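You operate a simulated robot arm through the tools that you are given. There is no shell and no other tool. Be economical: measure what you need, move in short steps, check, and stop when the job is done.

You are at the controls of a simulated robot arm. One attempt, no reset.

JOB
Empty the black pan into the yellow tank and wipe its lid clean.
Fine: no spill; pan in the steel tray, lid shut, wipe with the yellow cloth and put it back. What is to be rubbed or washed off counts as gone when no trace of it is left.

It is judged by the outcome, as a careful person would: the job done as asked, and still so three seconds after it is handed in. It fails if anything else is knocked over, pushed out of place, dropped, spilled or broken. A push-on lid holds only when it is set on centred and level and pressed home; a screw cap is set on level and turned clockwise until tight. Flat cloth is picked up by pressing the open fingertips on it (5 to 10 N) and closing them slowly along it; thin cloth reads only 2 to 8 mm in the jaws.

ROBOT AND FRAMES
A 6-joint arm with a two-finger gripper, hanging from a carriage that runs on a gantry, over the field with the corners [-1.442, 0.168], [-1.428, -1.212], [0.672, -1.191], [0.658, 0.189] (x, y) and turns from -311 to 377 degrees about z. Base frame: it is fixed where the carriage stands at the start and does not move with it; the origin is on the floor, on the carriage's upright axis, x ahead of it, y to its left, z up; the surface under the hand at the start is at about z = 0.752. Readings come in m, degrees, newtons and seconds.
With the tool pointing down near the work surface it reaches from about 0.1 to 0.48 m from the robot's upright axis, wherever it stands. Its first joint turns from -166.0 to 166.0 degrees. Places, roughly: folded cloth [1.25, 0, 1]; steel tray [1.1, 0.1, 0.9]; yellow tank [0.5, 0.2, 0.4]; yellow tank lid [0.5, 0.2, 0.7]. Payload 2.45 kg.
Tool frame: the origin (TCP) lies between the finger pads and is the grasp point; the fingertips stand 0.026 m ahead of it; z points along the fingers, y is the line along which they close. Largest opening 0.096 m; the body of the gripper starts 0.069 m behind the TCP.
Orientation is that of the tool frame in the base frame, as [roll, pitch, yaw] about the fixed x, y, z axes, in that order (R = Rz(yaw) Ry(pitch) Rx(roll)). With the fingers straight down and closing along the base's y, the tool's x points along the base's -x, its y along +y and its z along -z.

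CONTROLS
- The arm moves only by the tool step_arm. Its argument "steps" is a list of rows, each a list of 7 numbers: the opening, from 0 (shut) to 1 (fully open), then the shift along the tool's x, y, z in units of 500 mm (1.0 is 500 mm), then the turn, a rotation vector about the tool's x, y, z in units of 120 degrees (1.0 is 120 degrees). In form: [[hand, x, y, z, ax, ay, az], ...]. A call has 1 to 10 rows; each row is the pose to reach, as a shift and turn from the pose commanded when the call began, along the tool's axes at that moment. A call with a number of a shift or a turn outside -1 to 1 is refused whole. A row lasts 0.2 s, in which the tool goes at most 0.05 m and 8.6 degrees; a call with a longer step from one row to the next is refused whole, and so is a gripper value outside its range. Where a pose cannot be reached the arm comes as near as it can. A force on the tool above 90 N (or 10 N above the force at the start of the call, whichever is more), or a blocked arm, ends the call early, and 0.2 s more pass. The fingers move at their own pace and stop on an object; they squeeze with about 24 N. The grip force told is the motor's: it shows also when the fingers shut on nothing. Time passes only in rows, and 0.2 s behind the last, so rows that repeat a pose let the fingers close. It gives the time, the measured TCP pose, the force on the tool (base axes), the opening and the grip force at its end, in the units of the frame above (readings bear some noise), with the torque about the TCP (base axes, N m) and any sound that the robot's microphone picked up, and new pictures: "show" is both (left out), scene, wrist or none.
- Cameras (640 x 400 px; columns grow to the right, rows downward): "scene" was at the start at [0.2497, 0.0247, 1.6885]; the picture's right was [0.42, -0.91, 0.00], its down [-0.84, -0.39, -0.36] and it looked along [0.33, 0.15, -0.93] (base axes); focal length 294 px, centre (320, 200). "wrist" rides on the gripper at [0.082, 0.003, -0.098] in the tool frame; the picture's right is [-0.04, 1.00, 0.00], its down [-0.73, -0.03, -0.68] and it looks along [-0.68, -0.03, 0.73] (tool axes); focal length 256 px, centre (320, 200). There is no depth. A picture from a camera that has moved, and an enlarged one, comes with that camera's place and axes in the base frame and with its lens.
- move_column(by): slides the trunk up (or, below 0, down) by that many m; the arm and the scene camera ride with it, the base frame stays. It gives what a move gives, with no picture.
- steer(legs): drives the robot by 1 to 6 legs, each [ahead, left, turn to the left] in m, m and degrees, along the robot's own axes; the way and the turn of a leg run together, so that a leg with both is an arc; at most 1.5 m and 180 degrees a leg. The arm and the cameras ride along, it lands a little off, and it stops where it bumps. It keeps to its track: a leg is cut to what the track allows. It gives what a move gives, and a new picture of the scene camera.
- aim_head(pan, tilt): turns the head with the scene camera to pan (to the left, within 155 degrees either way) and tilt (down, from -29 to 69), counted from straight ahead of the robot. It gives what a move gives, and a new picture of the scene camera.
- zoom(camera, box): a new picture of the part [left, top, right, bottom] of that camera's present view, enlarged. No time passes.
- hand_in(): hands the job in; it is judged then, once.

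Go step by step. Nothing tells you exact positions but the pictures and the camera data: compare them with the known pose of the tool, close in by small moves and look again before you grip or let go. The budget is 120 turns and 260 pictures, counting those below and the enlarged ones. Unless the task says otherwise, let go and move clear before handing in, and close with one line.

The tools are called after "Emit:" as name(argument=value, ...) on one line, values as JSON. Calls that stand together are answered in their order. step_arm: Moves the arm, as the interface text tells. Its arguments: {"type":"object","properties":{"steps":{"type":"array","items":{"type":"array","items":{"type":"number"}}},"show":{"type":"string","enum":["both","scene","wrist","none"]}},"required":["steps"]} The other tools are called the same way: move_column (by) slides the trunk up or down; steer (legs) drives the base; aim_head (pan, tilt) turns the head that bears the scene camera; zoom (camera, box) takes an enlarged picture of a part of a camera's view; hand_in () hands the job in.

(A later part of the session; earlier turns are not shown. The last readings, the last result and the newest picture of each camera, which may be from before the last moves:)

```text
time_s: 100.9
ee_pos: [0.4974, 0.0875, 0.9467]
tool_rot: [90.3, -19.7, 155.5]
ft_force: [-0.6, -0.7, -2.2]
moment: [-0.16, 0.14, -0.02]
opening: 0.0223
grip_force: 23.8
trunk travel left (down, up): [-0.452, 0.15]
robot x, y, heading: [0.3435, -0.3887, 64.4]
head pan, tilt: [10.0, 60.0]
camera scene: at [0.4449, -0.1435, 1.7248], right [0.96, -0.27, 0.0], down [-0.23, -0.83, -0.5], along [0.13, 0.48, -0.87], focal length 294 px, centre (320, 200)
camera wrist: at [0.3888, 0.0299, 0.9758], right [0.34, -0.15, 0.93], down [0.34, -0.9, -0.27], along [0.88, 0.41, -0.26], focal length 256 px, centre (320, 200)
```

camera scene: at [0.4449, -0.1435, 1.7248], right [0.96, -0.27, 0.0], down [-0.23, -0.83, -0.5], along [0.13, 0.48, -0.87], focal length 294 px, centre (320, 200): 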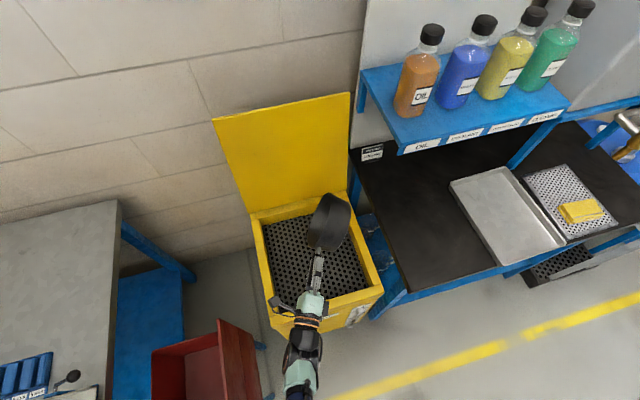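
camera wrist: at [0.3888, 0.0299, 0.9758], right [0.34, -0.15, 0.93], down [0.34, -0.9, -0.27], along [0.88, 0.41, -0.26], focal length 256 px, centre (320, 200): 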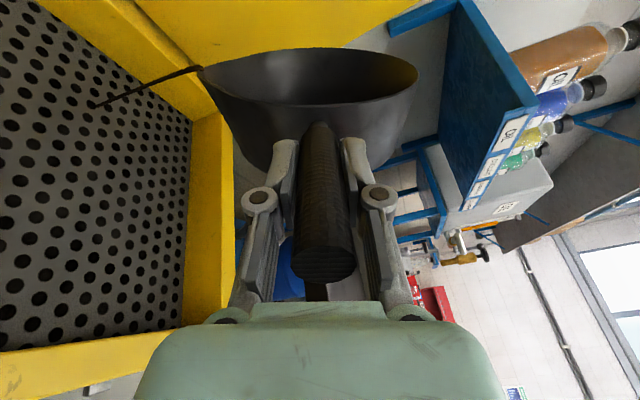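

Nearly empty. Continuing past 90° and holding for the drips.

Emit:
step_arm(steps=[[0, 0, 0, 0, 0, 0, -0.02], [0, 0, 0, 0, 0, 0, -0.04], [0, 0, 0, 0, 0, 0, -0.06], [0, 0, 0, 0, 0, 0, -0.08], [0, 0, 0, 0, 0, 0, -0.1], [0, 0, 0, 0, 0, 0, -0.12], [0, 0, 0, 0, 0, 0, -0.14], [0, 0, 0, 0, 0, 0, -0.16], [0, 0, 0, 0, 0, 0, -0.18], [0, 0, 0, 0, 0, 0, -0.2]], show="none")

Emit:
step_arm(steps=[[0, 0, 0, 0, 0, 0, -0.03], [0, 0, 0, 0, 0, 0, -0.06], [0, 0, 0, 0, 0, 0, -0.09], [0, 0, 0, 0, 0, 0, -0.12], [0, 0, 0, 0, 0, 0, -0.15], [0, 0, 0, 0, 0, 0, -0.15], [0, 0, 0, 0, 0, 0, -0.15], [0, 0, 0, 0, 0, 0, -0.15], [0, 0, 0, 0, 0, 0, -0.15], [0, 0, 0, 0, 0, 0, -0.15]], show="both")

```text
time_s: 103.1
ee_pos: [0.4972, 0.0866, 0.9464]
tool_rot: [90.3, 4.2, 155.6]
ft_force: [-0.1, -0.3, -1.7]
moment: [-0.17, 0.17, 0.04]
opening: 0.0225
grip_force: 23.8
trunk travel left (down, up): [-0.452, 0.15]
robot x, y, heading: [0.3449, -0.3913, 64.2]
head pan, tilt: [10.0, 60.0]
```

```text
time_s: 105.3
ee_pos: [0.4992, 0.0869, 0.9466]
tool_rot: [90.3, 22.3, 155.7]
ft_force: [0.1, -0.4, -3.0]
moment: [-0.17, 0.18, 0.01]
opening: 0.0227
grip_force: 23.9
trunk travel left (down, up): [-0.452, 0.15]
robot x, y, heading: [0.3405, -0.3875, 64.6]
head pan, tilt: [10.0, 60.0]
camera scene: at [0.4449, -0.1435, 1.7248], right [0.96, -0.27, 0.0], down [-0.23, -0.83, -0.5], along [0.13, 0.48, -0.87], focal length 294 px, centre (320, 200)
camera wrist: at [0.3876, 0.0302, 0.9178], right [-0.31, 0.15, 0.94], down [0.35, -0.9, 0.26], along [0.88, 0.41, 0.23], focal length 256 px, centre (320, 200)
```

scene: 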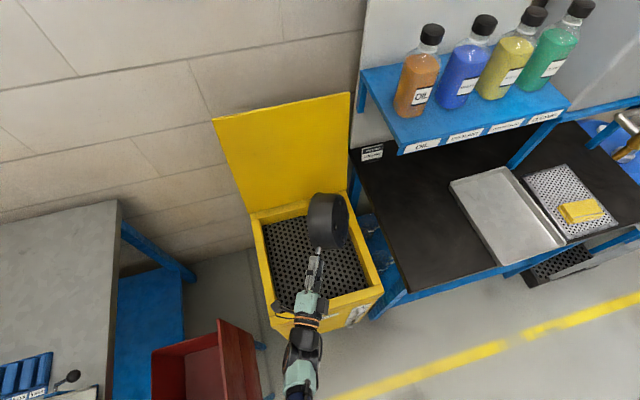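
wrist: 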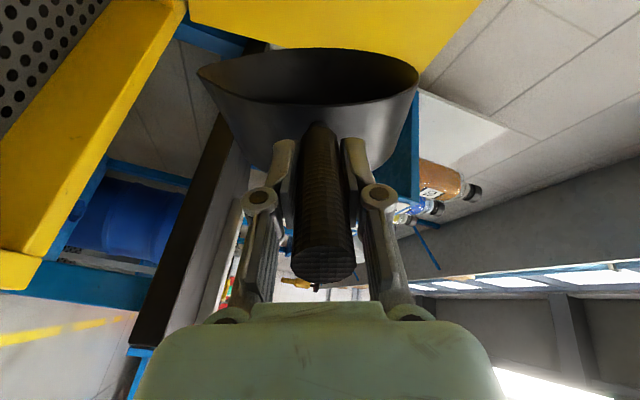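

No more stream. I'll hold a moment longer, then roll back level.

Emit:
step_arm(steps=[[0, 0, 0, 0, 0, 0, 0], [0, 0, 0, 0, 0, 0, 0], [0, 0, 0, 0, 0, 0, 0], [0, 0, 0, 0, 0, 0, 0], [0, 0, 0, 0, 0, 0, 0], [0, 0, 0, 0, 0, 0, 0], [0, 0, 0, 0, 0, 0, 0.05], [0, 0, 0, 0, 0, 0, 0.1], [0, 0, 0, 0, 0, 0, 0.15], [0, 0, 0, 0, 0, 0, 0.2]], show="none")

Emit:
step_arm(steps=[[0, 0, 0, 0, 0, 0, 0.05], [0, 0, 0, 0, 0, 0, 0.1], [0, 0, 0, 0, 0, 0, 0.15], [0, 0, 0, 0, 0, 0, 0.2], [0, 0, 0, 0, 0, 0, 0.25], [0, 0, 0, 0, 0, 0, 0.3], [0, 0, 0, 0, 0, 0, 0.35], [0, 0, 0, 0, 0, 0, 0.4], [0, 0, 0, 0, 0, 0, 0.45], [0, 0, 0, 0, 0, 0, 0.5]], show="none")

Emit:
step_arm(steps=[[0, 0, 0, 0, 0, 0, 0.05], [0, 0, 0, 0, 0, 0, 0.1], [0, 0, 0, 0, 0, 0, 0.15], [0, 0, 0, 0, 0, 0, 0.2], [0, 0, 0, 0, 0, 0, 0.236]], show="both")

```text
time_s: 107.5
ee_pos: [0.4975, 0.087, 0.9463]
tool_rot: [90.3, -1.8, 155.5]
ft_force: [-0.9, -0.1, -2.1]
moment: [-0.19, 0.16, 0.02]
opening: 0.0226
grip_force: 24.2
trunk travel left (down, up): [-0.452, 0.15]
robot x, y, heading: [0.3403, -0.3872, 64.6]
head pan, tilt: [10.0, 60.0]
```

```text
time_s: 109.7
ee_pos: [0.4982, 0.0862, 0.9466]
tool_rot: [90.7, -61.9, 154.9]
ft_force: [-0.6, -0.7, -2.2]
moment: [-0.22, 0.13, 0.02]
opening: 0.0224
grip_force: 23.5
trunk travel left (down, up): [-0.452, 0.15]
robot x, y, heading: [0.3417, -0.392, 64.6]
head pan, tilt: [10.0, 60.0]
```

```text
time_s: 110.9
ee_pos: [0.4982, 0.0862, 0.9464]
tool_rot: [-160.5, -89.7, 46.0]
ft_force: [-0.5, -1.6, -1.0]
moment: [-0.24, 0.09, -0.04]
opening: 0.0222
grip_force: 24.4
trunk travel left (down, up): [-0.452, 0.15]
robot x, y, heading: [0.3407, -0.3876, 64.4]
head pan, tilt: [10.0, 60.0]
camera scene: at [0.4449, -0.1435, 1.7248], right [0.96, -0.27, 0.0], down [-0.23, -0.83, -0.5], along [0.13, 0.48, -0.87], focal length 294 px, centre (320, 200)
camera wrist: at [0.4609, -0.0027, 1.0273], right [0.91, -0.41, -0.04], down [-0.31, -0.61, -0.73], along [0.28, 0.68, -0.68], focal length 256 px, centre (320, 200)
```

scene: 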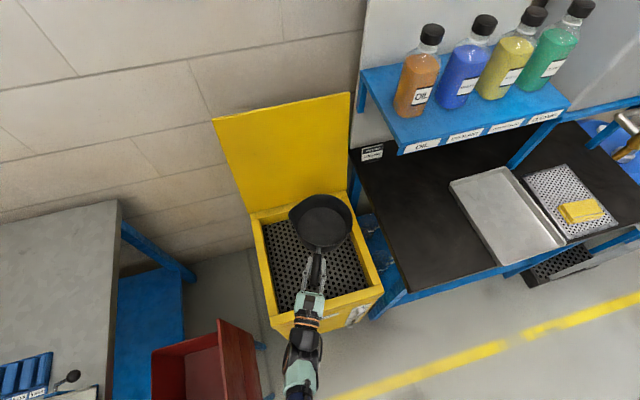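
wrist: 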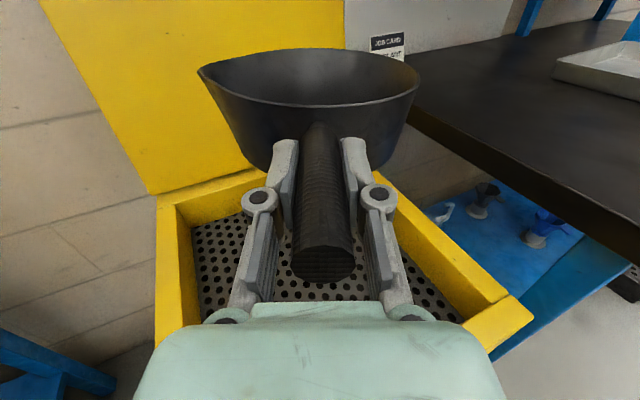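

The pan is empty. The tray spans x≈1.0–1.235, y≈−0.03–0.27. I'll raise, back out and drive round with the heading turned so the tray is in reach.

Emit:
move_column(by=0.06)

Emit:
steer(legs=[[-0.2257, -0.1076, 0], [0, 0, -27], [0.25, -0.192, 0]])

```text
time_s: 111.9
ee_pos: [0.4974, 0.0869, 1.0068]
tool_rot: [-177.4, -89.7, 63.1]
ft_force: [-0.8, -0.5, -2.5]
moment: [-0.24, 0.09, 0.0]
opening: 0.0223
grip_force: 24.4
trunk travel left (down, up): [-0.512, 0.09]
robot x, y, heading: [0.3405, -0.3891, 64.5]
head pan, tilt: [10.0, 60.0]
```

```text
time_s: 116.8
ee_pos: [1.0139, -0.2863, 1.006]
tool_rot: [-177.8, -89.7, 36.3]
ft_force: [-0.4, -0.4, -1.5]
moment: [-0.15, 0.18, -0.02]
opening: 0.0225
grip_force: 23.8
trunk travel left (down, up): [-0.512, 0.09]
robot x, y, heading: [0.6583, -0.636, 37.5]
head pan, tilt: [10.0, 60.0]
camera scene: at [0.8613, -0.4667, 1.7848], right [0.74, -0.68, 0.0], down [-0.59, -0.64, -0.5], along [0.34, 0.37, -0.87], focal length 294 px, centre (320, 200)
```

scene: 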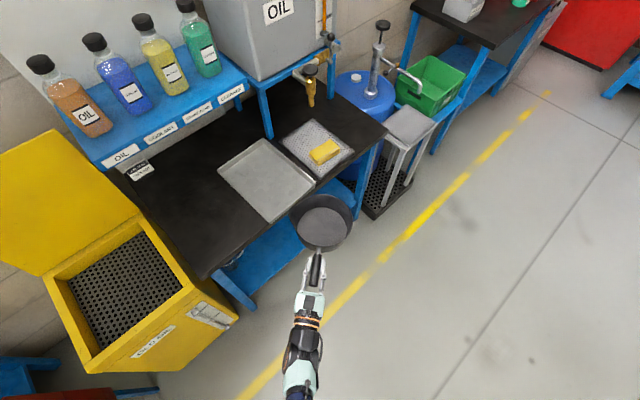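

Now over to the tray.

Emit:
steer(legs=[[0.2075, 0.2605, 0]])

Emit:
step_arm(steps=[[0, 0, 0, 0, 0, 0, 0]], show="wrist")

```text
time_s: 119.0
ee_pos: [1.0191, 0.0473, 1.0063]
tool_rot: [-178.8, -89.8, 37.4]
ft_force: [-0.3, 0.7, -2.3]
moment: [-0.14, 0.16, 0.04]
opening: 0.0225
grip_force: 24.0
trunk travel left (down, up): [-0.512, 0.09]
robot x, y, heading: [0.6633, -0.3045, 37.6]
head pan, tilt: [10.0, 60.0]
camera scene: at [0.8657, -0.1332, 1.7848], right [0.74, -0.68, 0.0], down [-0.59, -0.64, -0.5], along [0.34, 0.37, -0.87], focal length 294 px, centre (320, 200)
```

scene: 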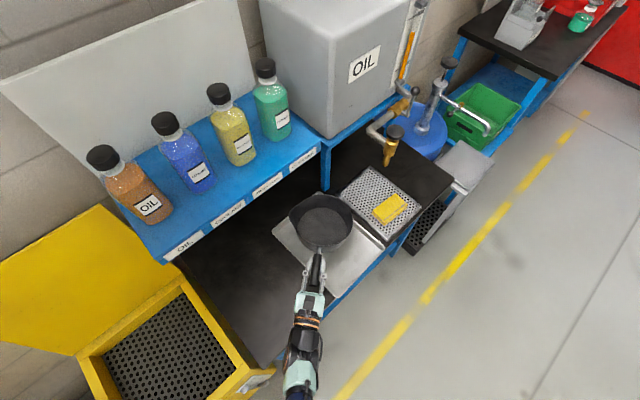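

```text
time_s: 119.4
ee_pos: [1.0188, 0.0462, 1.0065]
tool_rot: [179.4, -89.7, 39.2]
ft_force: [0.4, 0.4, -2.3]
moment: [-0.13, 0.23, 0.0]
opening: 0.0222
grip_force: 24.0
trunk travel left (down, up): [-0.512, 0.09]
robot x, y, heading: [0.662, -0.3055, 37.6]
head pan, tilt: [10.0, 60.0]
camera wrist: at [0.9438, -0.0147, 1.087], right [0.62, -0.78, -0.04], down [-0.55, -0.4, -0.73], along [0.55, 0.48, -0.68], focal length 256 px, centre (320, 200)
```

wrist: 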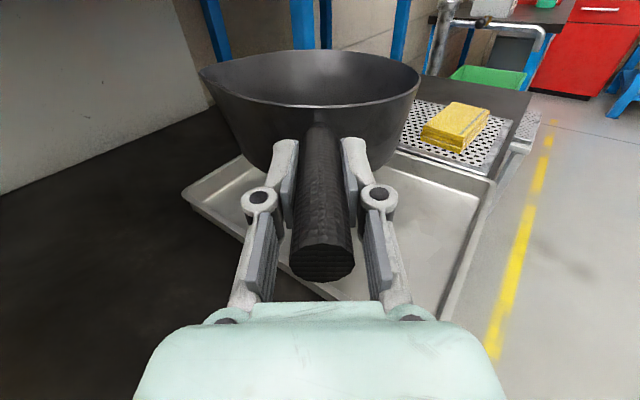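

I'll turn the pan ~11° and shift it a bit toward the bench front, so that the wrist stays off the bench when lowering.

Emit:
step_arm(steps=[[0, 0, 0.035, -0.008, 0.032, 0, 0], [0, 0, 0.07, -0.016, 0.064, 0, 0], [0, 0, 0.105, -0.023, 0.096, 0, 0], [0, 0, 0.105, -0.023, 0.096, 0, 0]], show="both")

```text
time_s: 120.4
ee_pos: [0.9767, 0.0603, 1.018]
tool_rot: [133.4, -88.9, 94.0]
ft_force: [-0.6, -0.3, -2.1]
moment: [-0.19, 0.12, -0.01]
opening: 0.0222
grip_force: 23.9
out of reach, approached as far as the arm can: row 1, 2, 3, 4
trunk travel left (down, up): [-0.512, 0.09]
robot x, y, heading: [0.6628, -0.3086, 37.7]
head pan, tilt: [10.0, 60.0]
camera scene: at [0.8657, -0.1332, 1.7848], right [0.74, -0.68, 0.0], down [-0.59, -0.64, -0.5], along [0.34, 0.37, -0.87], focal length 294 px, centre (320, 200)
camera wrist: at [0.9116, -0.012, 1.1], right [0.74, -0.68, -0.03], down [-0.48, -0.49, -0.72], along [0.48, 0.55, -0.69], focal length 256 px, centre (320, 200)
```

scene: 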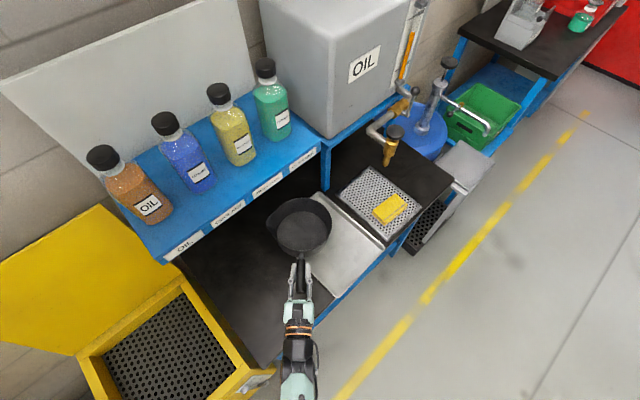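
wrist: 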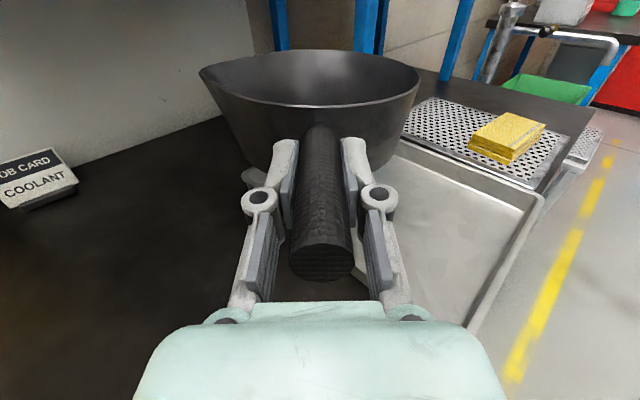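

The arm wants the tool about radial; turning the carriage 8° right puts the pan where I want it.

Emit:
steer(legs=[[0, 0, -8]])

Emit:
step_arm(steps=[[0, 0, 0, 0, 0, 0, 0]], show="wrist")

```text
time_s: 121.4
ee_pos: [1.0243, 0.0126, 1.0185]
tool_rot: [133.6, -88.9, 85.8]
ft_force: [0.6, 0.2, -1.7]
moment: [-0.17, 0.2, 0.02]
opening: 0.0223
grip_force: 24.1
trunk travel left (down, up): [-0.512, 0.09]
robot x, y, heading: [0.6587, -0.3043, 29.5]
head pan, tilt: [10.0, 60.0]
camera scene: at [0.8875, -0.1631, 1.7848], right [0.64, -0.77, 0.0], down [-0.67, -0.55, -0.5], along [0.39, 0.32, -0.87], focal length 294 px, centre (320, 200)
```

scene: 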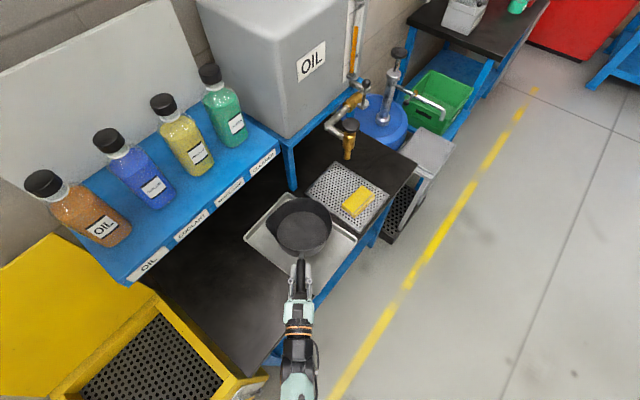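

```text
time_s: 121.8
ee_pos: [1.0236, 0.0128, 1.0178]
tool_rot: [134.8, -88.9, 84.6]
ft_force: [0.1, -0.2, -1.1]
moment: [-0.16, 0.18, -0.02]
opening: 0.0223
grip_force: 24.1
trunk travel left (down, up): [-0.512, 0.09]
robot x, y, heading: [0.6625, -0.3066, 29.6]
head pan, tilt: [10.0, 60.0]
camera wrist: at [0.9498, -0.0496, 1.0998], right [0.63, -0.77, -0.03], down [-0.55, -0.42, -0.72], along [0.55, 0.47, -0.69], focal length 256 px, centre (320, 200)
```

wrist: 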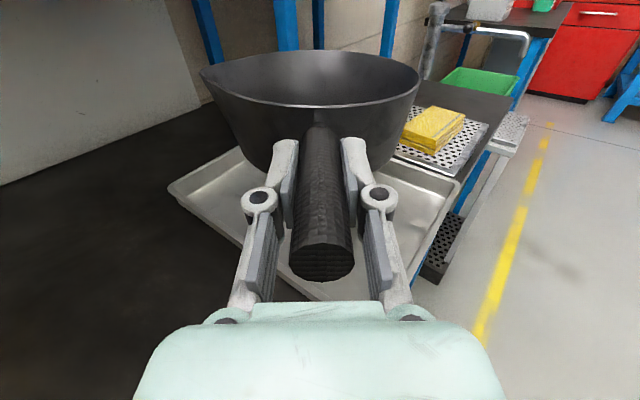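

The pan is centred over the tray. Lowering.

Emit:
move_column(by=-0.085)

Emit:
step_arm(steps=[[0, 0, 0, 0, 0, 0, 0]], show="both")

```text
time_s: 123.0
ee_pos: [1.0239, 0.0122, 0.9335]
tool_rot: [133.6, -89.0, 85.9]
ft_force: [0.3, -0.4, -1.6]
moment: [-0.16, 0.2, 0.0]
opening: 0.0223
grip_force: 23.6
trunk travel left (down, up): [-0.427, 0.175]
robot x, y, heading: [0.6632, -0.3066, 29.2]
head pan, tilt: [10.0, 60.0]
```

```text
time_s: 123.4
ee_pos: [1.0235, 0.0129, 0.9325]
tool_rot: [133.7, -88.9, 85.5]
ft_force: [0.9, -0.2, -1.5]
moment: [-0.15, 0.2, 0.01]
opening: 0.0223
grip_force: 24.0
trunk travel left (down, up): [-0.427, 0.175]
robot x, y, heading: [0.6639, -0.3078, 29.5]
head pan, tilt: [10.0, 60.0]
camera scene: at [0.8875, -0.1632, 1.6998], right [0.64, -0.77, 0.0], down [-0.67, -0.55, -0.5], along [0.39, 0.32, -0.87], focal length 294 px, centre (320, 200)
camera wrist: at [0.9499, -0.0496, 1.0149], right [0.63, -0.77, -0.03], down [-0.54, -0.42, -0.72], along [0.55, 0.47, -0.69], focal length 256 px, centre (320, 200)
```

scene: 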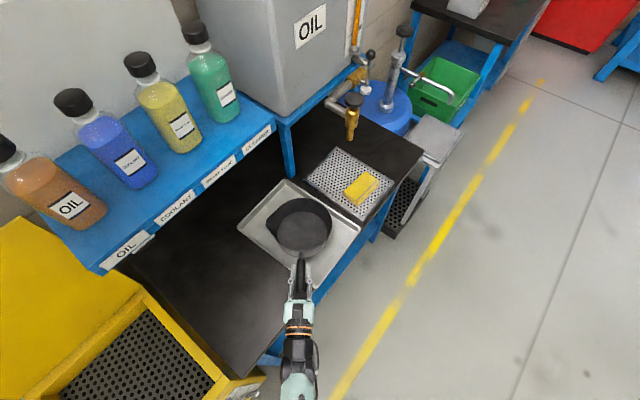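
wrist: 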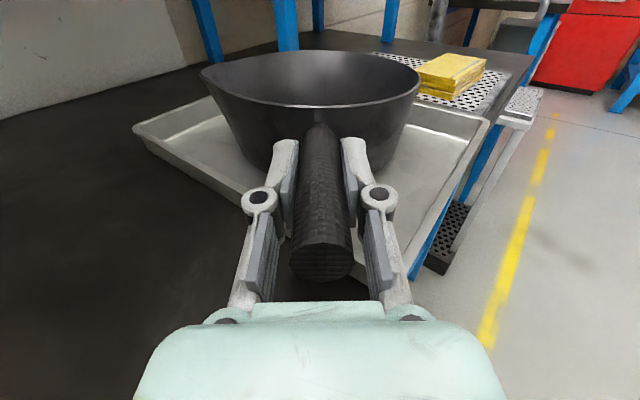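

Emit:
move_column(by=-0.009)

Emit:
move_column(by=-0.003)

Emit:
step_arm(steps=[[0, 0, 0, 0, 0, 0, 0]], show="wrist")

```text
time_s: 124.0
ee_pos: [1.0252, 0.0131, 0.9246]
tool_rot: [129.1, -89.0, 90.4]
ft_force: [-1.2, -0.5, 2.6]
moment: [0.49, -0.57, 0.01]
opening: 0.0225
grip_force: 24.1
trunk travel left (down, up): [-0.418, 0.184]
robot x, y, heading: [0.6631, -0.3052, 29.4]
head pan, tilt: [10.0, 60.0]
```

```text
time_s: 124.5
ee_pos: [1.0238, 0.0119, 0.9206]
tool_rot: [133.6, -88.8, 85.7]
ft_force: [-1.4, -0.3, 3.1]
moment: [0.48, -0.48, 0.06]
opening: 0.0222
grip_force: 24.5
trunk travel left (down, up): [-0.415, 0.187]
robot x, y, heading: [0.6652, -0.3046, 29.4]
head pan, tilt: [10.0, 60.0]
```

```text
time_s: 124.9
ee_pos: [1.0239, 0.0124, 0.9224]
tool_rot: [134.4, -88.9, 85.0]
ft_force: [-0.4, -0.3, 1.3]
moment: [0.36, -0.34, 0.06]
opening: 0.0222
grip_force: 23.6
trunk travel left (down, up): [-0.415, 0.187]
robot x, y, heading: [0.6637, -0.3029, 29.5]
head pan, tilt: [10.0, 60.0]
camera wrist: at [0.95, -0.0493, 1.0029], right [0.63, -0.77, -0.03], down [-0.54, -0.42, -0.72], along [0.55, 0.47, -0.69], focal length 256 px, centre (320, 200)
```

wrist: 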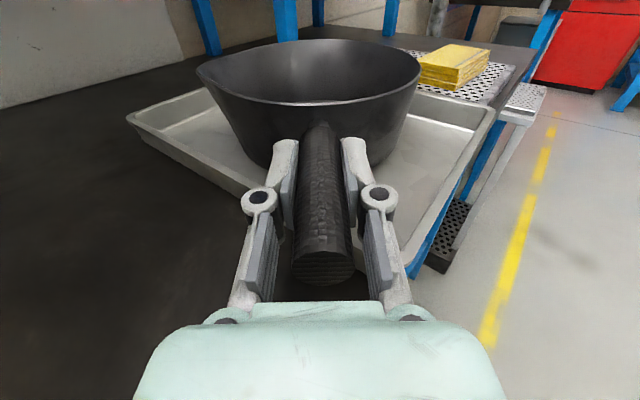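

It has touched down. Releasing gently.

Emit:
step_arm(steps=[[0.3, 0, 0, 0, 0, 0, 0], [0.4, 0, 0, 0, 0, 0, 0], [0.5, 0, 0, 0, 0, 0, 0], [0.55, 0, 0, 0, 0, 0, 0]], show="wrist")

```text
time_s: 125.9
ee_pos: [1.0236, 0.0123, 0.9205]
tool_rot: [133.2, -88.9, 86.2]
ft_force: [-0.6, -0.3, -0.2]
moment: [0.03, 0.03, -0.05]
opening: 0.0531
grip_force: 0.2
trunk travel left (down, up): [-0.415, 0.187]
robot x, y, heading: [0.6628, -0.3023, 29.6]
head pan, tilt: [10.0, 60.0]
camera wrist: at [0.95, -0.0494, 1.003], right [0.63, -0.77, -0.03], down [-0.54, -0.42, -0.73], along [0.55, 0.47, -0.69], focal length 256 px, centre (320, 200)
```

wrist: 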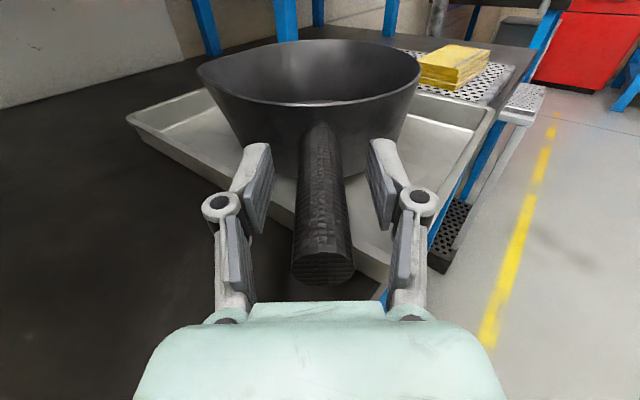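

The pan sits in the tray. Backing out along the handle axis.

Emit:
steer(legs=[[-0.1966, -0.0364, 0]])

Emit:
step_arm(steps=[[0.55, 0, 0, 0, 0, 0, 0]], show="wrist")

```text
time_s: 127.5
ee_pos: [0.8727, -0.115, 0.9211]
tool_rot: [133.0, -88.9, 86.3]
ft_force: [-0.5, 0.6, 0.2]
moment: [-0.04, -0.01, 0.0]
opening: 0.0529
grip_force: 0.1
trunk travel left (down, up): [-0.415, 0.187]
robot x, y, heading: [0.5119, -0.4312, 29.7]
head pan, tilt: [10.0, 60.0]
camera scene: at [0.7362, -0.2903, 1.6879], right [0.64, -0.77, 0.0], down [-0.67, -0.55, -0.5], along [0.39, 0.32, -0.87], focal length 294 px, centre (320, 200)
```

scene: 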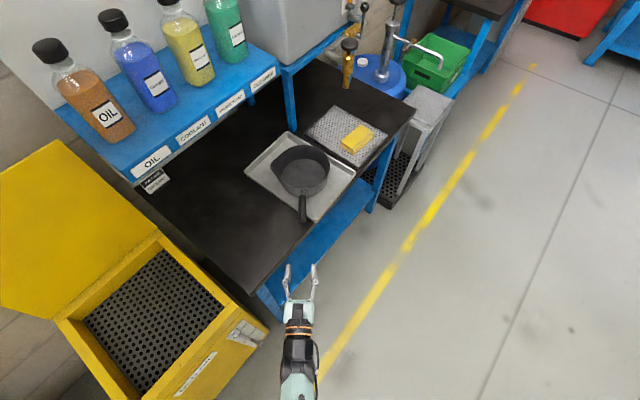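

```text
time_s: 127.9
ee_pos: [0.8725, -0.1146, 0.9222]
tool_rot: [132.4, -88.9, 86.8]
ft_force: [0.5, -0.1, 0.7]
moment: [0.02, 0.04, 0.01]
opening: 0.0526
grip_force: 0.1
trunk travel left (down, up): [-0.415, 0.187]
robot x, y, heading: [0.515, -0.4321, 29.5]
head pan, tilt: [10.0, 60.0]
camera wrist: at [0.7987, -0.1766, 1.0031], right [0.63, -0.77, -0.03], down [-0.54, -0.42, -0.73], along [0.55, 0.47, -0.69], focal length 256 px, centre (320, 200)
```

wrist: 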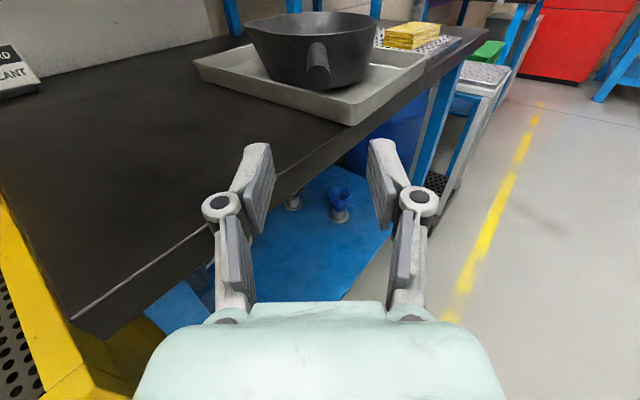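

The pan is in the tray. Now back to the tool-down pose to close the lid; driving to free space first.

Emit:
steer(legs=[[-0.322, -0.1625, 0], [0, 0, -29.5]])

Emit:
step_arm(steps=[[0.5, 0.02, 0, -0.02, 0, -0.07, 0], [0.5, 0.04, 0, -0.04, 0, -0.14, 0], [0.5, 0.06, 0, -0.06, 0, -0.21, 0], [0.5, 0.08, 0, -0.08, 0, -0.28, 0], [0.5, 0.1, 0, -0.1, 0, -0.35, 0], [0.5, 0.12, 0, -0.12, 0, -0.42, 0], [0.5, 0.14, 0, -0.14, 0, -0.49, 0], [0.5, 0.16, 0, -0.16, 0, -0.56, 0], [0.5, 0.16, 0, -0.18, 0, -0.63, 0], [0.5, 0.16, 0, -0.2, 0, -0.7, 0]], show="scene")

```text
time_s: 131.7
ee_pos: [0.7796, -0.6352, 0.9216]
tool_rot: [133.1, -88.8, 56.6]
ft_force: [0.4, 0.2, 1.0]
moment: [-0.01, -0.03, 0.0]
opening: 0.0529
grip_force: 0.2
trunk travel left (down, up): [-0.415, 0.187]
robot x, y, heading: [0.3113, -0.7361, -0.0]
head pan, tilt: [10.0, 60.0]
camera scene: at [0.5737, -0.7213, 1.6879], right [0.17, -0.99, 0.0], down [-0.85, -0.15, -0.5], along [0.49, 0.09, -0.87], focal length 294 px, centre (320, 200)
```

scene: 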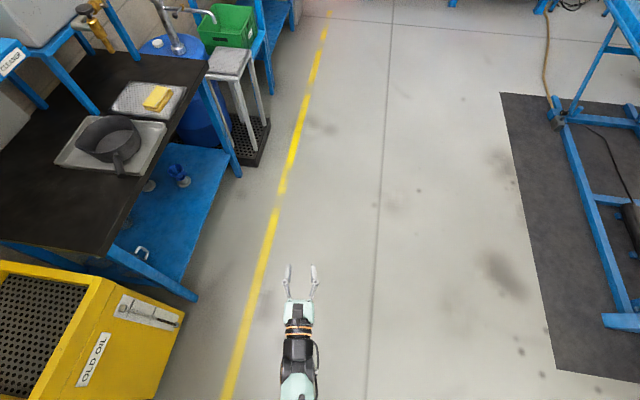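

```text
time_s: 133.9
ee_pos: [0.6571, -0.6341, 0.7325]
tool_rot: [169.5, -13.0, 10.1]
ft_force: [-0.4, -0.2, -1.4]
moment: [0.05, -0.15, 0.02]
opening: 0.0479
grip_force: 0.1
out of reach, approached as far as the arm can: row 2, 3, 4, 5, 6, 7, 8, 9, 10
trunk travel left (down, up): [-0.415, 0.187]
robot x, y, heading: [0.3109, -0.7328, -0.3]
head pan, tilt: [10.0, 60.0]
camera scene: at [0.5741, -0.7214, 1.688], right [0.17, -0.99, 0.0], down [-0.85, -0.15, -0.5], along [0.49, 0.09, -0.87], focal length 294 px, centre (320, 200)
```

scene: 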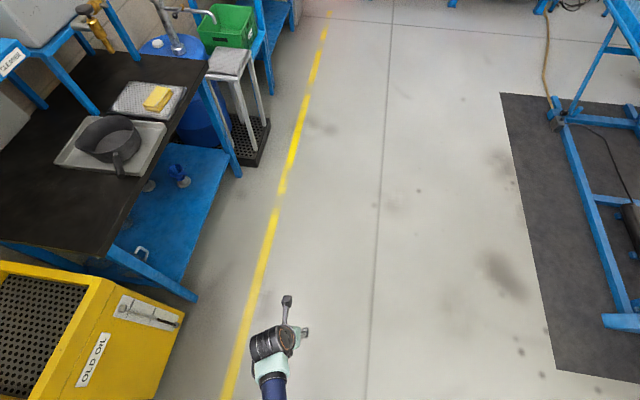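

The hand is down now (camera on the far side). I'll level it exactly.

Emit:
step_arm(steps=[[0.5, 0, 0, -0.06, 0.026, -0.039, 0.024], [0.5, 0, 0, -0.12, 0.052, -0.077, 0.049], [0.5, 0, 0, -0.18, 0.078, -0.116, 0.073], [0.5, 0, 0, -0.26, 0.078, -0.116, 0.073]], show="none")

Emit:
move_column(by=0.18)

Emit:
step_arm(steps=[[0.5, 0, 0, 0, 0, 0, 0]], show="wrist")

```text
time_s: 134.9
ee_pos: [0.6616, -0.6098, 0.7139]
tool_rot: [168.8, -7.1, 2.4]
ft_force: [-0.4, -0.3, 0.0]
moment: [0.07, -0.02, 0.02]
opening: 0.0482
grip_force: 0.1
out of reach, approached as far as the arm can: row 1, 2, 3, 4
trunk travel left (down, up): [-0.415, 0.187]
robot x, y, heading: [0.3083, -0.7318, -0.1]
head pan, tilt: [10.0, 60.0]
```

```text
time_s: 136.9
ee_pos: [0.6609, -0.6095, 0.8941]
tool_rot: [168.8, -7.0, 2.3]
ft_force: [-1.0, -0.6, -0.5]
moment: [-0.01, 0.02, -0.01]
opening: 0.0479
grip_force: 0.1
trunk travel left (down, up): [-0.595, 0.007]
robot x, y, heading: [0.3083, -0.7312, 0.2]
head pan, tilt: [10.0, 60.0]
```

```text
time_s: 137.3
ee_pos: [0.6604, -0.6103, 0.8934]
tool_rot: [168.8, -7.1, 2.3]
ft_force: [0.2, 0.3, 0.1]
moment: [-0.01, 0.02, 0.0]
opening: 0.0479
grip_force: 0.0
trunk travel left (down, up): [-0.595, 0.007]
robot x, y, heading: [0.3122, -0.7318, -0.1]
head pan, tilt: [10.0, 60.0]
camera wrist: at [0.7293, -0.5903, 0.9988], right [-0.02, -0.98, 0.19], down [-0.82, 0.13, 0.56], along [-0.58, -0.14, -0.8], focal length 256 px, centre (320, 200)
```

wrist: 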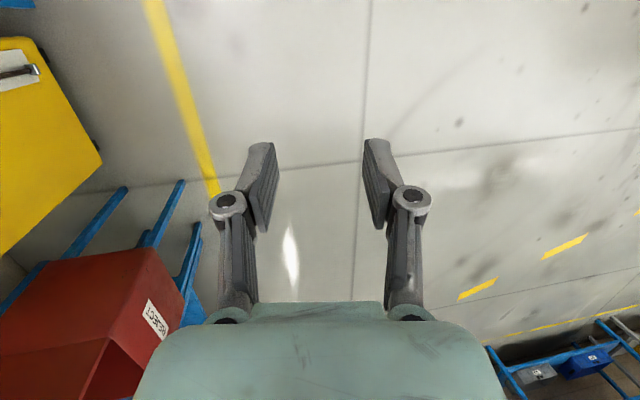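

This wrist branch is cramped, so I'll roll the last joint back 180° to the original configuration.

Emit:
step_arm(steps=[[0.5, 0, 0, 0, 0, 0, -0.07], [0.5, 0, 0, 0, 0, 0, -0.14], [0.5, 0, 0, 0, 0, 0, -0.21], [0.5, 0, 0, 0, 0, 0, -0.28], [0.5, 0, 0, 0, 0, 0, -0.35], [0.5, 0, 0, 0, 0, 0, -0.42], [0.5, 0, 0, 0, 0, 0, -0.49], [0.5, 0, 0, 0, 0, 0, -0.56], [0.5, 0, 0, 0, 0, 0, -0.63], [0.5, 0, 0, 0, 0, 0, -0.7]], show="none")

Emit:
step_arm(steps=[[0.5, 0, 0, 0, 0, 0, -0.07], [0.5, 0, 0, 0, 0, 0, -0.14], [0.5, 0, 0, 0, 0, 0, -0.21], [0.5, 0, 0, 0, 0, 0, -0.28], [0.5, 0, 0, 0, 0, 0, -0.35], [0.5, 0, 0, 0, 0, 0, -0.42], [0.5, 0, 0, 0, 0, 0, -0.49], [0.5, 0, 0, 0, 0, 0, -0.56], [0.5, 0, 0, 0, 0, 0, -0.63], [0.5, 0, 0, 0, 0, 0, -0.7]], show="none")

Emit:
step_arm(steps=[[0.5, 0, 0, 0, 0, 0, -0.05], [0.5, 0, 0, 0, 0, 0, -0.1]], show="scene")

```text
time_s: 139.5
ee_pos: [0.6611, -0.6106, 0.8941]
tool_rot: [171.7, 10.3, 85.1]
ft_force: [-0.3, 0.1, 0.5]
moment: [0.03, 0.02, -0.01]
opening: 0.0482
grip_force: 0.1
trunk travel left (down, up): [-0.595, 0.007]
robot x, y, heading: [0.3087, -0.7344, -0.2]
head pan, tilt: [10.0, 60.0]
```

```text
time_s: 141.7
ee_pos: [0.661, -0.6099, 0.8936]
tool_rot: [-170.4, 9.4, 170.7]
ft_force: [-0.3, -0.8, 0.9]
moment: [0.0, 0.03, 0.0]
opening: 0.0483
grip_force: 0.0
trunk travel left (down, up): [-0.595, 0.007]
robot x, y, heading: [0.3113, -0.7331, -0.1]
head pan, tilt: [10.0, 60.0]
```

```text
time_s: 142.3
ee_pos: [0.6614, -0.6095, 0.8926]
tool_rot: [-168.8, 7.1, -177.5]
ft_force: [-1.0, -0.7, -0.4]
moment: [0.03, -0.02, 0.0]
opening: 0.0482
grip_force: 0.0
trunk travel left (down, up): [-0.595, 0.007]
robot x, y, heading: [0.3054, -0.734, -0.4]
head pan, tilt: [10.0, 60.0]
camera scene: at [0.5737, -0.7213, 1.8679], right [0.17, -0.99, 0.0], down [-0.85, -0.15, -0.5], along [0.49, 0.09, -0.87], focal length 294 px, centre (320, 200)
```

scene: 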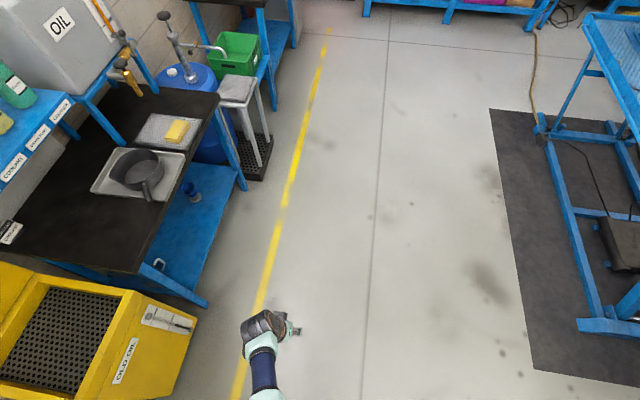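

Levelling and moving the arm to the earlier "above lid handle" pose.

Emit:
step_arm(steps=[[0.25, 0, 0, 0, -0.046, 0.03, 0.008], [0.25, 0, 0, 0, -0.092, 0.061, 0.015], [0.25, 0, 0, 0, -0.092, 0.061, 0.015]], show="none")

Emit:
step_arm(steps=[[0.25, 0, 0.07, -0.04, 0, 0, 0], [0.25, 0, 0.14, -0.08, 0, 0, 0], [0.25, 0, 0.21, -0.12, 0, 0, 0], [0.25, 0, 0.28, -0.18, 0, 0, 0], [0.25, 0, 0.36, -0.24, 0, 0, 0], [0.25, 0, 0.42, -0.3, 0, 0, 0], [0.25, 0, 0.46, -0.38, 0, 0, 0], [0.25, 0, 0.475, -0.46, 0, 0, 0], [0.25, 0, 0.475, -0.54, 0, 0, 0], [0.25, 0, 0.475, -0.62, 0, 0, 0]], show="none")

```text
time_s: 143.1
ee_pos: [0.6622, -0.6097, 0.8936]
tool_rot: [-168.4, 5.9, -179.5]
ft_force: [-0.7, 0.8, -0.5]
moment: [0.02, 0.01, -0.02]
opening: 0.024
grip_force: 0.1
out of reach, approached as far as the arm can: row 1, 2, 3
trunk travel left (down, up): [-0.595, 0.007]
robot x, y, heading: [0.3093, -0.7328, -0.1]
head pan, tilt: [10.0, 60.0]
```

```text
time_s: 145.3
ee_pos: [0.6589, -0.4251, 0.9739]
tool_rot: [-167.8, 6.7, -179.2]
ft_force: [0.2, 0.3, 0.4]
moment: [0.01, 0.0, 0.0]
opening: 0.0239
grip_force: 0.0
out of reach, approached as far as the arm can: row 1, 2, 3, 4, 5, 6, 7, 8, 9, 10
trunk travel left (down, up): [-0.595, 0.007]
robot x, y, heading: [0.3065, -0.731, -0.3]
head pan, tilt: [10.0, 60.0]
```

Emit:
step_arm(steps=[[0.25, 0, 0, 0, 0, -0.07, 0], [0.25, 0, 0, -0.04, 0, -0.14, 0], [0.25, 0, 0, -0.08, 0, -0.21, 0]], show="scene")

Emit:
aim_head(pan=40, tilt=65)

```text
time_s: 146.1
ee_pos: [0.6718, -0.3901, 0.9803]
tool_rot: [-166.4, 30.7, -173.7]
ft_force: [1.1, 0.5, 0.5]
moment: [-0.02, 0.01, 0.0]
opening: 0.0242
grip_force: 0.0
out of reach, approached as far as the arm can: row 1, 2, 3
trunk travel left (down, up): [-0.595, 0.007]
robot x, y, heading: [0.3129, -0.7352, -0.0]
head pan, tilt: [10.0, 60.0]
camera scene: at [0.5738, -0.7214, 1.8679], right [0.17, -0.99, 0.0], down [-0.85, -0.15, -0.5], along [0.49, 0.09, -0.87], focal length 294 px, centre (320, 200)
```

scene: 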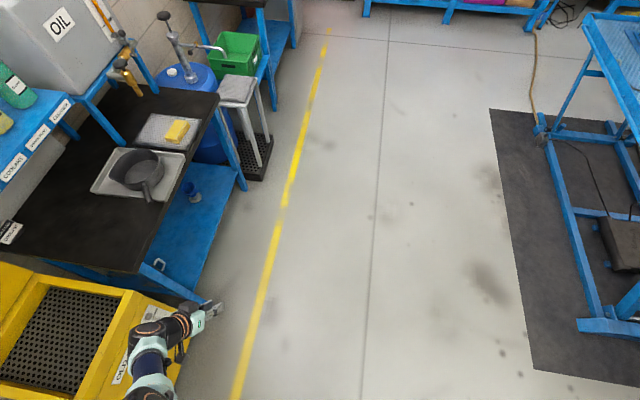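

```text
time_s: 147.0
ee_pos: [0.6712, -0.3891, 0.9811]
tool_rot: [-166.3, 30.5, -173.6]
ft_force: [0.0, 0.1, -0.6]
moment: [0.02, -0.02, 0.0]
opening: 0.0239
grip_force: 0.0
trunk travel left (down, up): [-0.595, 0.007]
robot x, y, heading: [0.3057, -0.7346, -0.4]
head pan, tilt: [40.0, 65.0]
camera scene: at [0.5547, -0.6938, 1.8623], right [0.64, -0.77, 0.0], down [-0.7, -0.58, -0.42], along [0.32, 0.27, -0.91], focal length 294 px, centre (320, 200)
```

scene: 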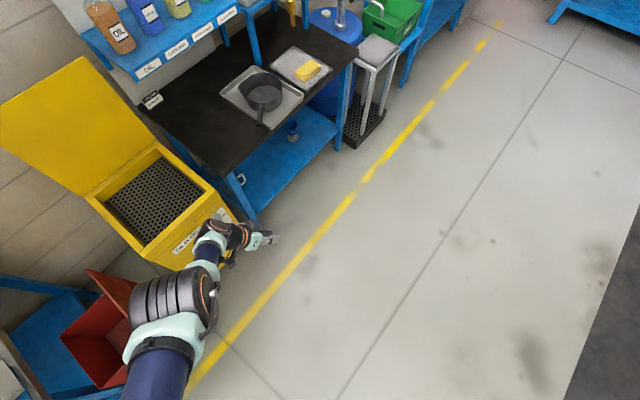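

The wrist got into a poor branch when tilting. I'll return to the known-good forward-horizontal pose and come down by the same way I went up.

Emit:
step_arm(steps=[[0.25, -0.022, -0.066, 0.006, -0.006, -0.054, 0.009], [0.25, -0.044, -0.132, 0.011, -0.012, -0.108, 0.019], [0.25, -0.067, -0.198, 0.017, -0.018, -0.162, 0.028], [0.25, -0.089, -0.264, 0.022, -0.024, -0.216, 0.038], [0.25, -0.111, -0.33, 0.028, -0.03, -0.27, 0.047], [0.25, -0.133, -0.396, 0.033, -0.037, -0.325, 0.057], [0.25, -0.156, -0.462, 0.039, -0.043, -0.379, 0.066], [0.25, -0.178, -0.528, 0.044, -0.049, -0.433, 0.076], [0.25, -0.2, -0.594, 0.05, -0.055, -0.487, 0.085]], show="scene")

```text
time_s: 149.0
ee_pos: [0.7649, -0.6757, 1.0707]
tool_rot: [-172.0, 89.8, -172.2]
ft_force: [0.4, 0.5, -0.1]
moment: [-0.03, -0.03, -0.03]
opening: 0.0242
grip_force: 0.0
out of reach, approached as far as the arm can: row 1, 2, 3, 4, 5, 6
trunk travel left (down, up): [-0.595, 0.007]
robot x, y, heading: [0.3074, -0.7329, 0.1]
head pan, tilt: [40.0, 65.0]
camera scene: at [0.5545, -0.6938, 1.8623], right [0.64, -0.77, 0.0], down [-0.7, -0.58, -0.42], along [0.32, 0.27, -0.91], focal length 294 px, centre (320, 200)
```

scene: 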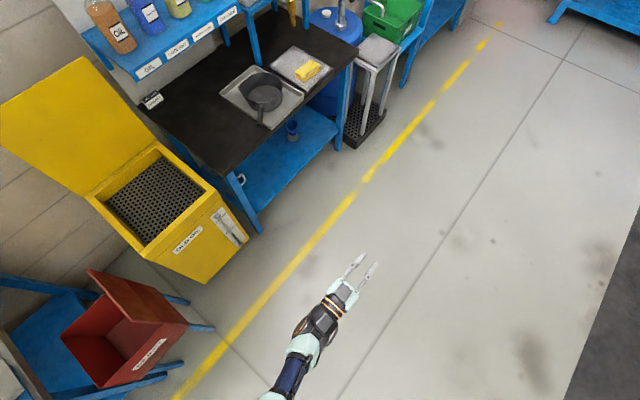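

Emit:
step_arm(steps=[[0.25, -0.07, 0, 0, 0, 0, 0], [0.25, -0.14, 0.01, 0, 0, 0, 0], [0.25, -0.14, 0.01, -0.02, 0, 0.071, 0], [0.25, -0.14, 0.01, -0.04, 0, 0.142, 0], [0.25, -0.14, 0.01, -0.06, 0, 0.213, 0], [0.25, -0.14, 0.01, -0.08, 0, 0.284, 0], [0.25, -0.14, 0.01, -0.1, 0, 0.355, 0], [0.25, -0.14, 0.01, -0.12, 0, 0.426, 0], [0.25, -0.14, 0.01, -0.14, 0, 0.497, 0], [0.25, -0.14, 0.01, -0.16, 0, 0.568, 0]], show="scene")

```text
time_s: 151.2
ee_pos: [0.6928, -0.6545, 1.0933]
tool_rot: [-178.8, 40.0, -179.9]
ft_force: [-0.5, 0.2, 0.7]
moment: [0.02, 0.0, -0.01]
opening: 0.0241
grip_force: 0.1
out of reach, approached as far as the arm can: row 7, 8, 9, 10
trunk travel left (down, up): [-0.595, 0.007]
robot x, y, heading: [0.3106, -0.7324, -0.0]
head pan, tilt: [40.0, 65.0]
camera scene: at [0.5546, -0.6938, 1.8623], right [0.64, -0.77, 0.0], down [-0.7, -0.58, -0.42], along [0.32, 0.27, -0.91], focal length 294 px, centre (320, 200)
```

scene: 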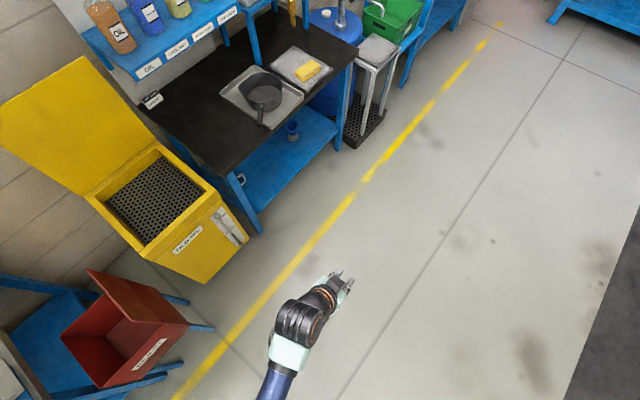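

Emit:
step_arm(steps=[[0.25, 0.02, 0, 0.023, 0, 0.0, 0], [0.25, 0.039, 0, 0.046, 0, 0.06, 0], [0.25, 0.039, 0, 0.046, 0, 0.12, 0], [0.25, 0.039, 0, 0.046, 0, 0.18, 0], [0.25, 0.039, 0, 0.046, 0, 0.24, 0], [0.25, 0.039, 0, 0.046, 0, 0.3, 0], [0.25, 0.039, 0, 0.046, 0, 0.333, 0]], show="scene")

```text
time_s: 152.8
ee_pos: [0.7899, -0.6542, 0.9665]
tool_rot: [-167.8, 5.1, 179.6]
ft_force: [-2.5, 1.7, -0.9]
moment: [-0.1, -0.19, 0.03]
opening: 0.0243
grip_force: 0.0
out of reach, approached as far as the arm can: row 2, 3, 4, 5, 6, 7
trunk travel left (down, up): [-0.595, 0.007]
robot x, y, heading: [0.3133, -0.733, -0.0]
head pan, tilt: [40.0, 65.0]
camera scene: at [0.5553, -0.6934, 1.8627], right [0.64, -0.77, 0.0], down [-0.7, -0.58, -0.42], along [0.33, 0.27, -0.91], focal length 294 px, centre (320, 200)
```

scene: 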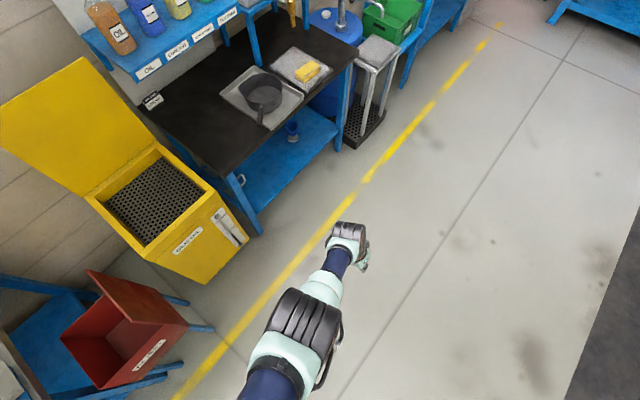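

I think the wrist flipped branches when the last joint hit its limit earlier. I'll go back to horizontal and roll the other way to its limit to flip it back.

Emit:
step_arm(steps=[[0.25, 0.003, -0.009, -0.02, -0.0085, -0.0705, 0.0073], [0.25, 0.006, -0.018, -0.04, -0.017, -0.141, 0.0146], [0.25, 0.009, -0.026, -0.059, -0.0255, -0.2115, 0.022], [0.25, 0.012, -0.035, -0.078, -0.034, -0.282, 0.029], [0.25, 0.016, -0.044, -0.098, -0.0425, -0.3525, 0.0365], [0.25, 0.019, -0.053, -0.118, -0.051, -0.423, 0.044], [0.25, 0.022, -0.062, -0.137, -0.0595, -0.4935, 0.051], [0.25, 0.025, -0.07, -0.157, -0.068, -0.564, 0.058], [0.25, 0.028, -0.079, -0.176, -0.0765, -0.6345, 0.066], [0.25, 0.031, -0.088, -0.196, -0.085, -0.705, 0.073]], show="none")

Emit:
step_arm(steps=[[0.25, 0, 0, 0, 0, 0, -0.07], [0.25, 0, 0, 0, 0, 0, -0.14], [0.25, 0, 0, 0, 0, 0, -0.21], [0.25, 0, 0, 0, 0, 0, -0.28], [0.25, 0, 0, 0, 0, 0, -0.35], [0.25, 0, 0, 0, 0, 0, -0.42], [0.25, 0, 0, 0, 0, 0, -0.49], [0.25, 0, 0, 0, 0, 0, -0.56], [0.25, 0, 0, 0, 0, 0, -0.63], [0.25, 0, 0, 0, 0, 0, -0.7]], show="none")

Emit:
step_arm(steps=[[0.25, 0, 0, 0, 0, 0, -0.07], [0.25, 0, 0, 0, 0, 0, -0.14], [0.25, 0, 0, 0, 0, 0, -0.21], [0.25, 0, 0, 0, 0, 0, -0.28], [0.25, 0, 0, 0, 0, 0, -0.35], [0.25, 0, 0, 0, 0, 0, -0.42], [0.25, 0, 0, 0, 0, 0, -0.49], [0.25, 0, 0, 0, 0, 0, -0.56], [0.25, 0, 0, 0, 0, 0, -0.63], [0.25, 0, 0, 0, 0, 0, -0.7]], show="scene")

```text
time_s: 155.0
ee_pos: [0.7631, -0.6768, 1.0717]
tool_rot: [-8.9, 89.8, -8.9]
ft_force: [0.1, -0.4, -0.9]
moment: [0.01, 0.02, -0.02]
opening: 0.0239
grip_force: 0.0
out of reach, approached as far as the arm can: row 1, 2
trunk travel left (down, up): [-0.595, 0.007]
robot x, y, heading: [0.3119, -0.7343, -0.2]
head pan, tilt: [40.0, 65.0]
```

```text
time_s: 157.2
ee_pos: [0.7644, -0.6768, 1.0707]
tool_rot: [-89.8, 5.7, -89.9]
ft_force: [0.1, 0.5, 0.1]
moment: [0.01, 0.01, -0.01]
opening: 0.0242
grip_force: 0.0
trunk travel left (down, up): [-0.595, 0.007]
robot x, y, heading: [0.3072, -0.7358, 0.0]
head pan, tilt: [40.0, 65.0]
```

```text
time_s: 159.4
ee_pos: [0.7675, -0.7087, 1.0647]
tool_rot: [-89.0, -77.7, -90.1]
ft_force: [-0.6, 0.6, -0.1]
moment: [0.0, -0.01, 0.0]
opening: 0.024
grip_force: 0.0
out of reach, approached as far as the arm can: row 9, 10
trunk travel left (down, up): [-0.595, 0.007]
robot x, y, heading: [0.3117, -0.7359, 0.1]
head pan, tilt: [40.0, 65.0]
camera scene: at [0.5546, -0.6938, 1.8623], right [0.64, -0.77, 0.0], down [-0.7, -0.58, -0.42], along [0.32, 0.27, -0.91], focal length 294 px, centre (320, 200)
```

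scene: 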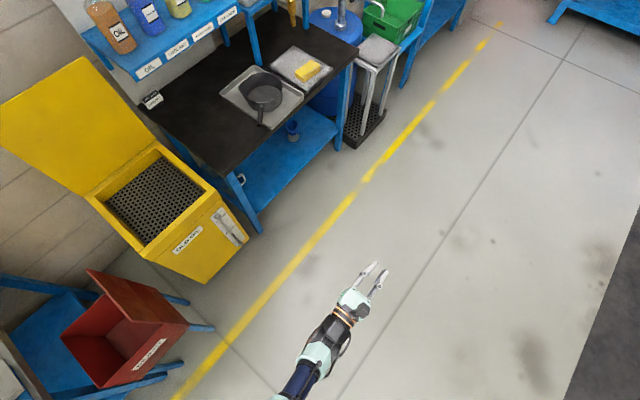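

The limit is reached and it has started to shift; I'll continue the roll.

Emit:
step_arm(steps=[[0.25, 0, 0, 0, 0, 0, -0.07], [0.25, 0, 0, 0, 0, 0, -0.14], [0.25, 0, 0, 0, 0, 0, -0.21], [0.25, 0, 0, 0, 0, 0, -0.28], [0.25, 0, 0, 0, 0, 0, -0.35], [0.25, 0, 0, 0, 0, 0, -0.42], [0.25, 0, 0, 0, 0, 0, -0.49], [0.25, 0, 0, 0, 0, 0, -0.56], [0.25, 0, 0, 0, 0, 0, -0.63], [0.25, 0, 0, 0, 0, 0, -0.7]], show="scene")

```text
time_s: 161.6
ee_pos: [0.7828, -0.7414, 1.2058]
tool_rot: [94.9, -18.0, 89.4]
ft_force: [0.5, -0.1, -0.3]
moment: [-0.01, 0.0, 0.02]
opening: 0.024
grip_force: 0.0
out of reach, approached as far as the arm can: row 1, 2, 3, 4, 5, 6, 7, 8, 9, 10
trunk travel left (down, up): [-0.595, 0.007]
robot x, y, heading: [0.3081, -0.7357, -0.3]
head pan, tilt: [40.0, 65.0]
camera scene: at [0.5546, -0.6939, 1.8623], right [0.64, -0.77, 0.0], down [-0.7, -0.58, -0.42], along [0.32, 0.27, -0.91], focal length 294 px, centre (320, 200)
```

scene: 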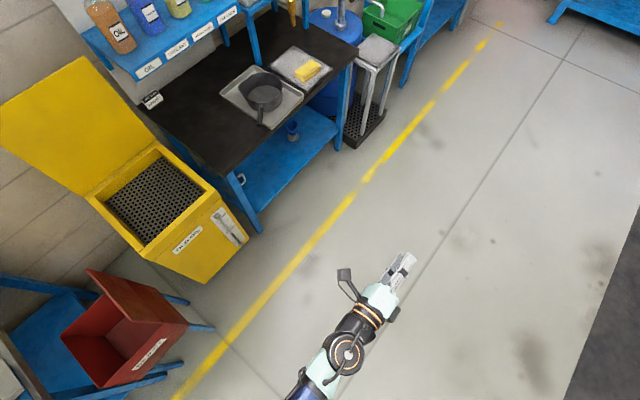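

Emit:
step_arm(steps=[[0.25, 0, 0, 0, 0, 0, -0.07], [0.25, 0, 0, 0, 0, 0, -0.14], [0.25, 0, 0, 0, 0, 0, -0.21], [0.25, 0, 0, 0, 0, 0, -0.28], [0.25, 0, 0, 0, 0, 0, -0.35], [0.25, 0, 0, 0, 0, 0, -0.42], [0.25, 0, 0, 0, 0, 0, -0.49], [0.25, 0, 0, 0, 0, 0, -0.56], [0.25, 0, 0, 0, 0, 0, -0.63], [0.25, 0, 0, 0, 0, 0, -0.7]], show="scene")

```text
time_s: 163.8
ee_pos: [0.7821, -0.7271, 1.2056]
tool_rot: [101.5, 65.5, 101.3]
ft_force: [0.0, -0.5, -0.4]
moment: [-0.02, -0.02, -0.02]
opening: 0.0241
grip_force: 0.1
out of reach, approached as far as the arm can: row 3, 4, 5, 6, 7, 8, 9, 10
trunk travel left (down, up): [-0.595, 0.007]
robot x, y, heading: [0.3092, -0.7312, -0.0]
head pan, tilt: [40.0, 65.0]
camera scene: at [0.5546, -0.6938, 1.8623], right [0.64, -0.77, 0.0], down [-0.7, -0.58, -0.42], along [0.32, 0.27, -0.91], focal length 294 px, centre (320, 200)
```

scene: 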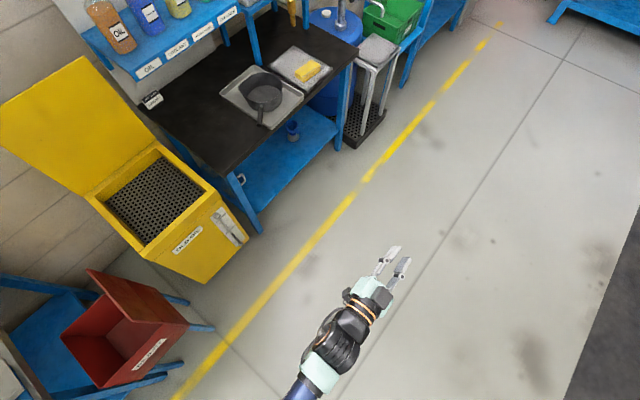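

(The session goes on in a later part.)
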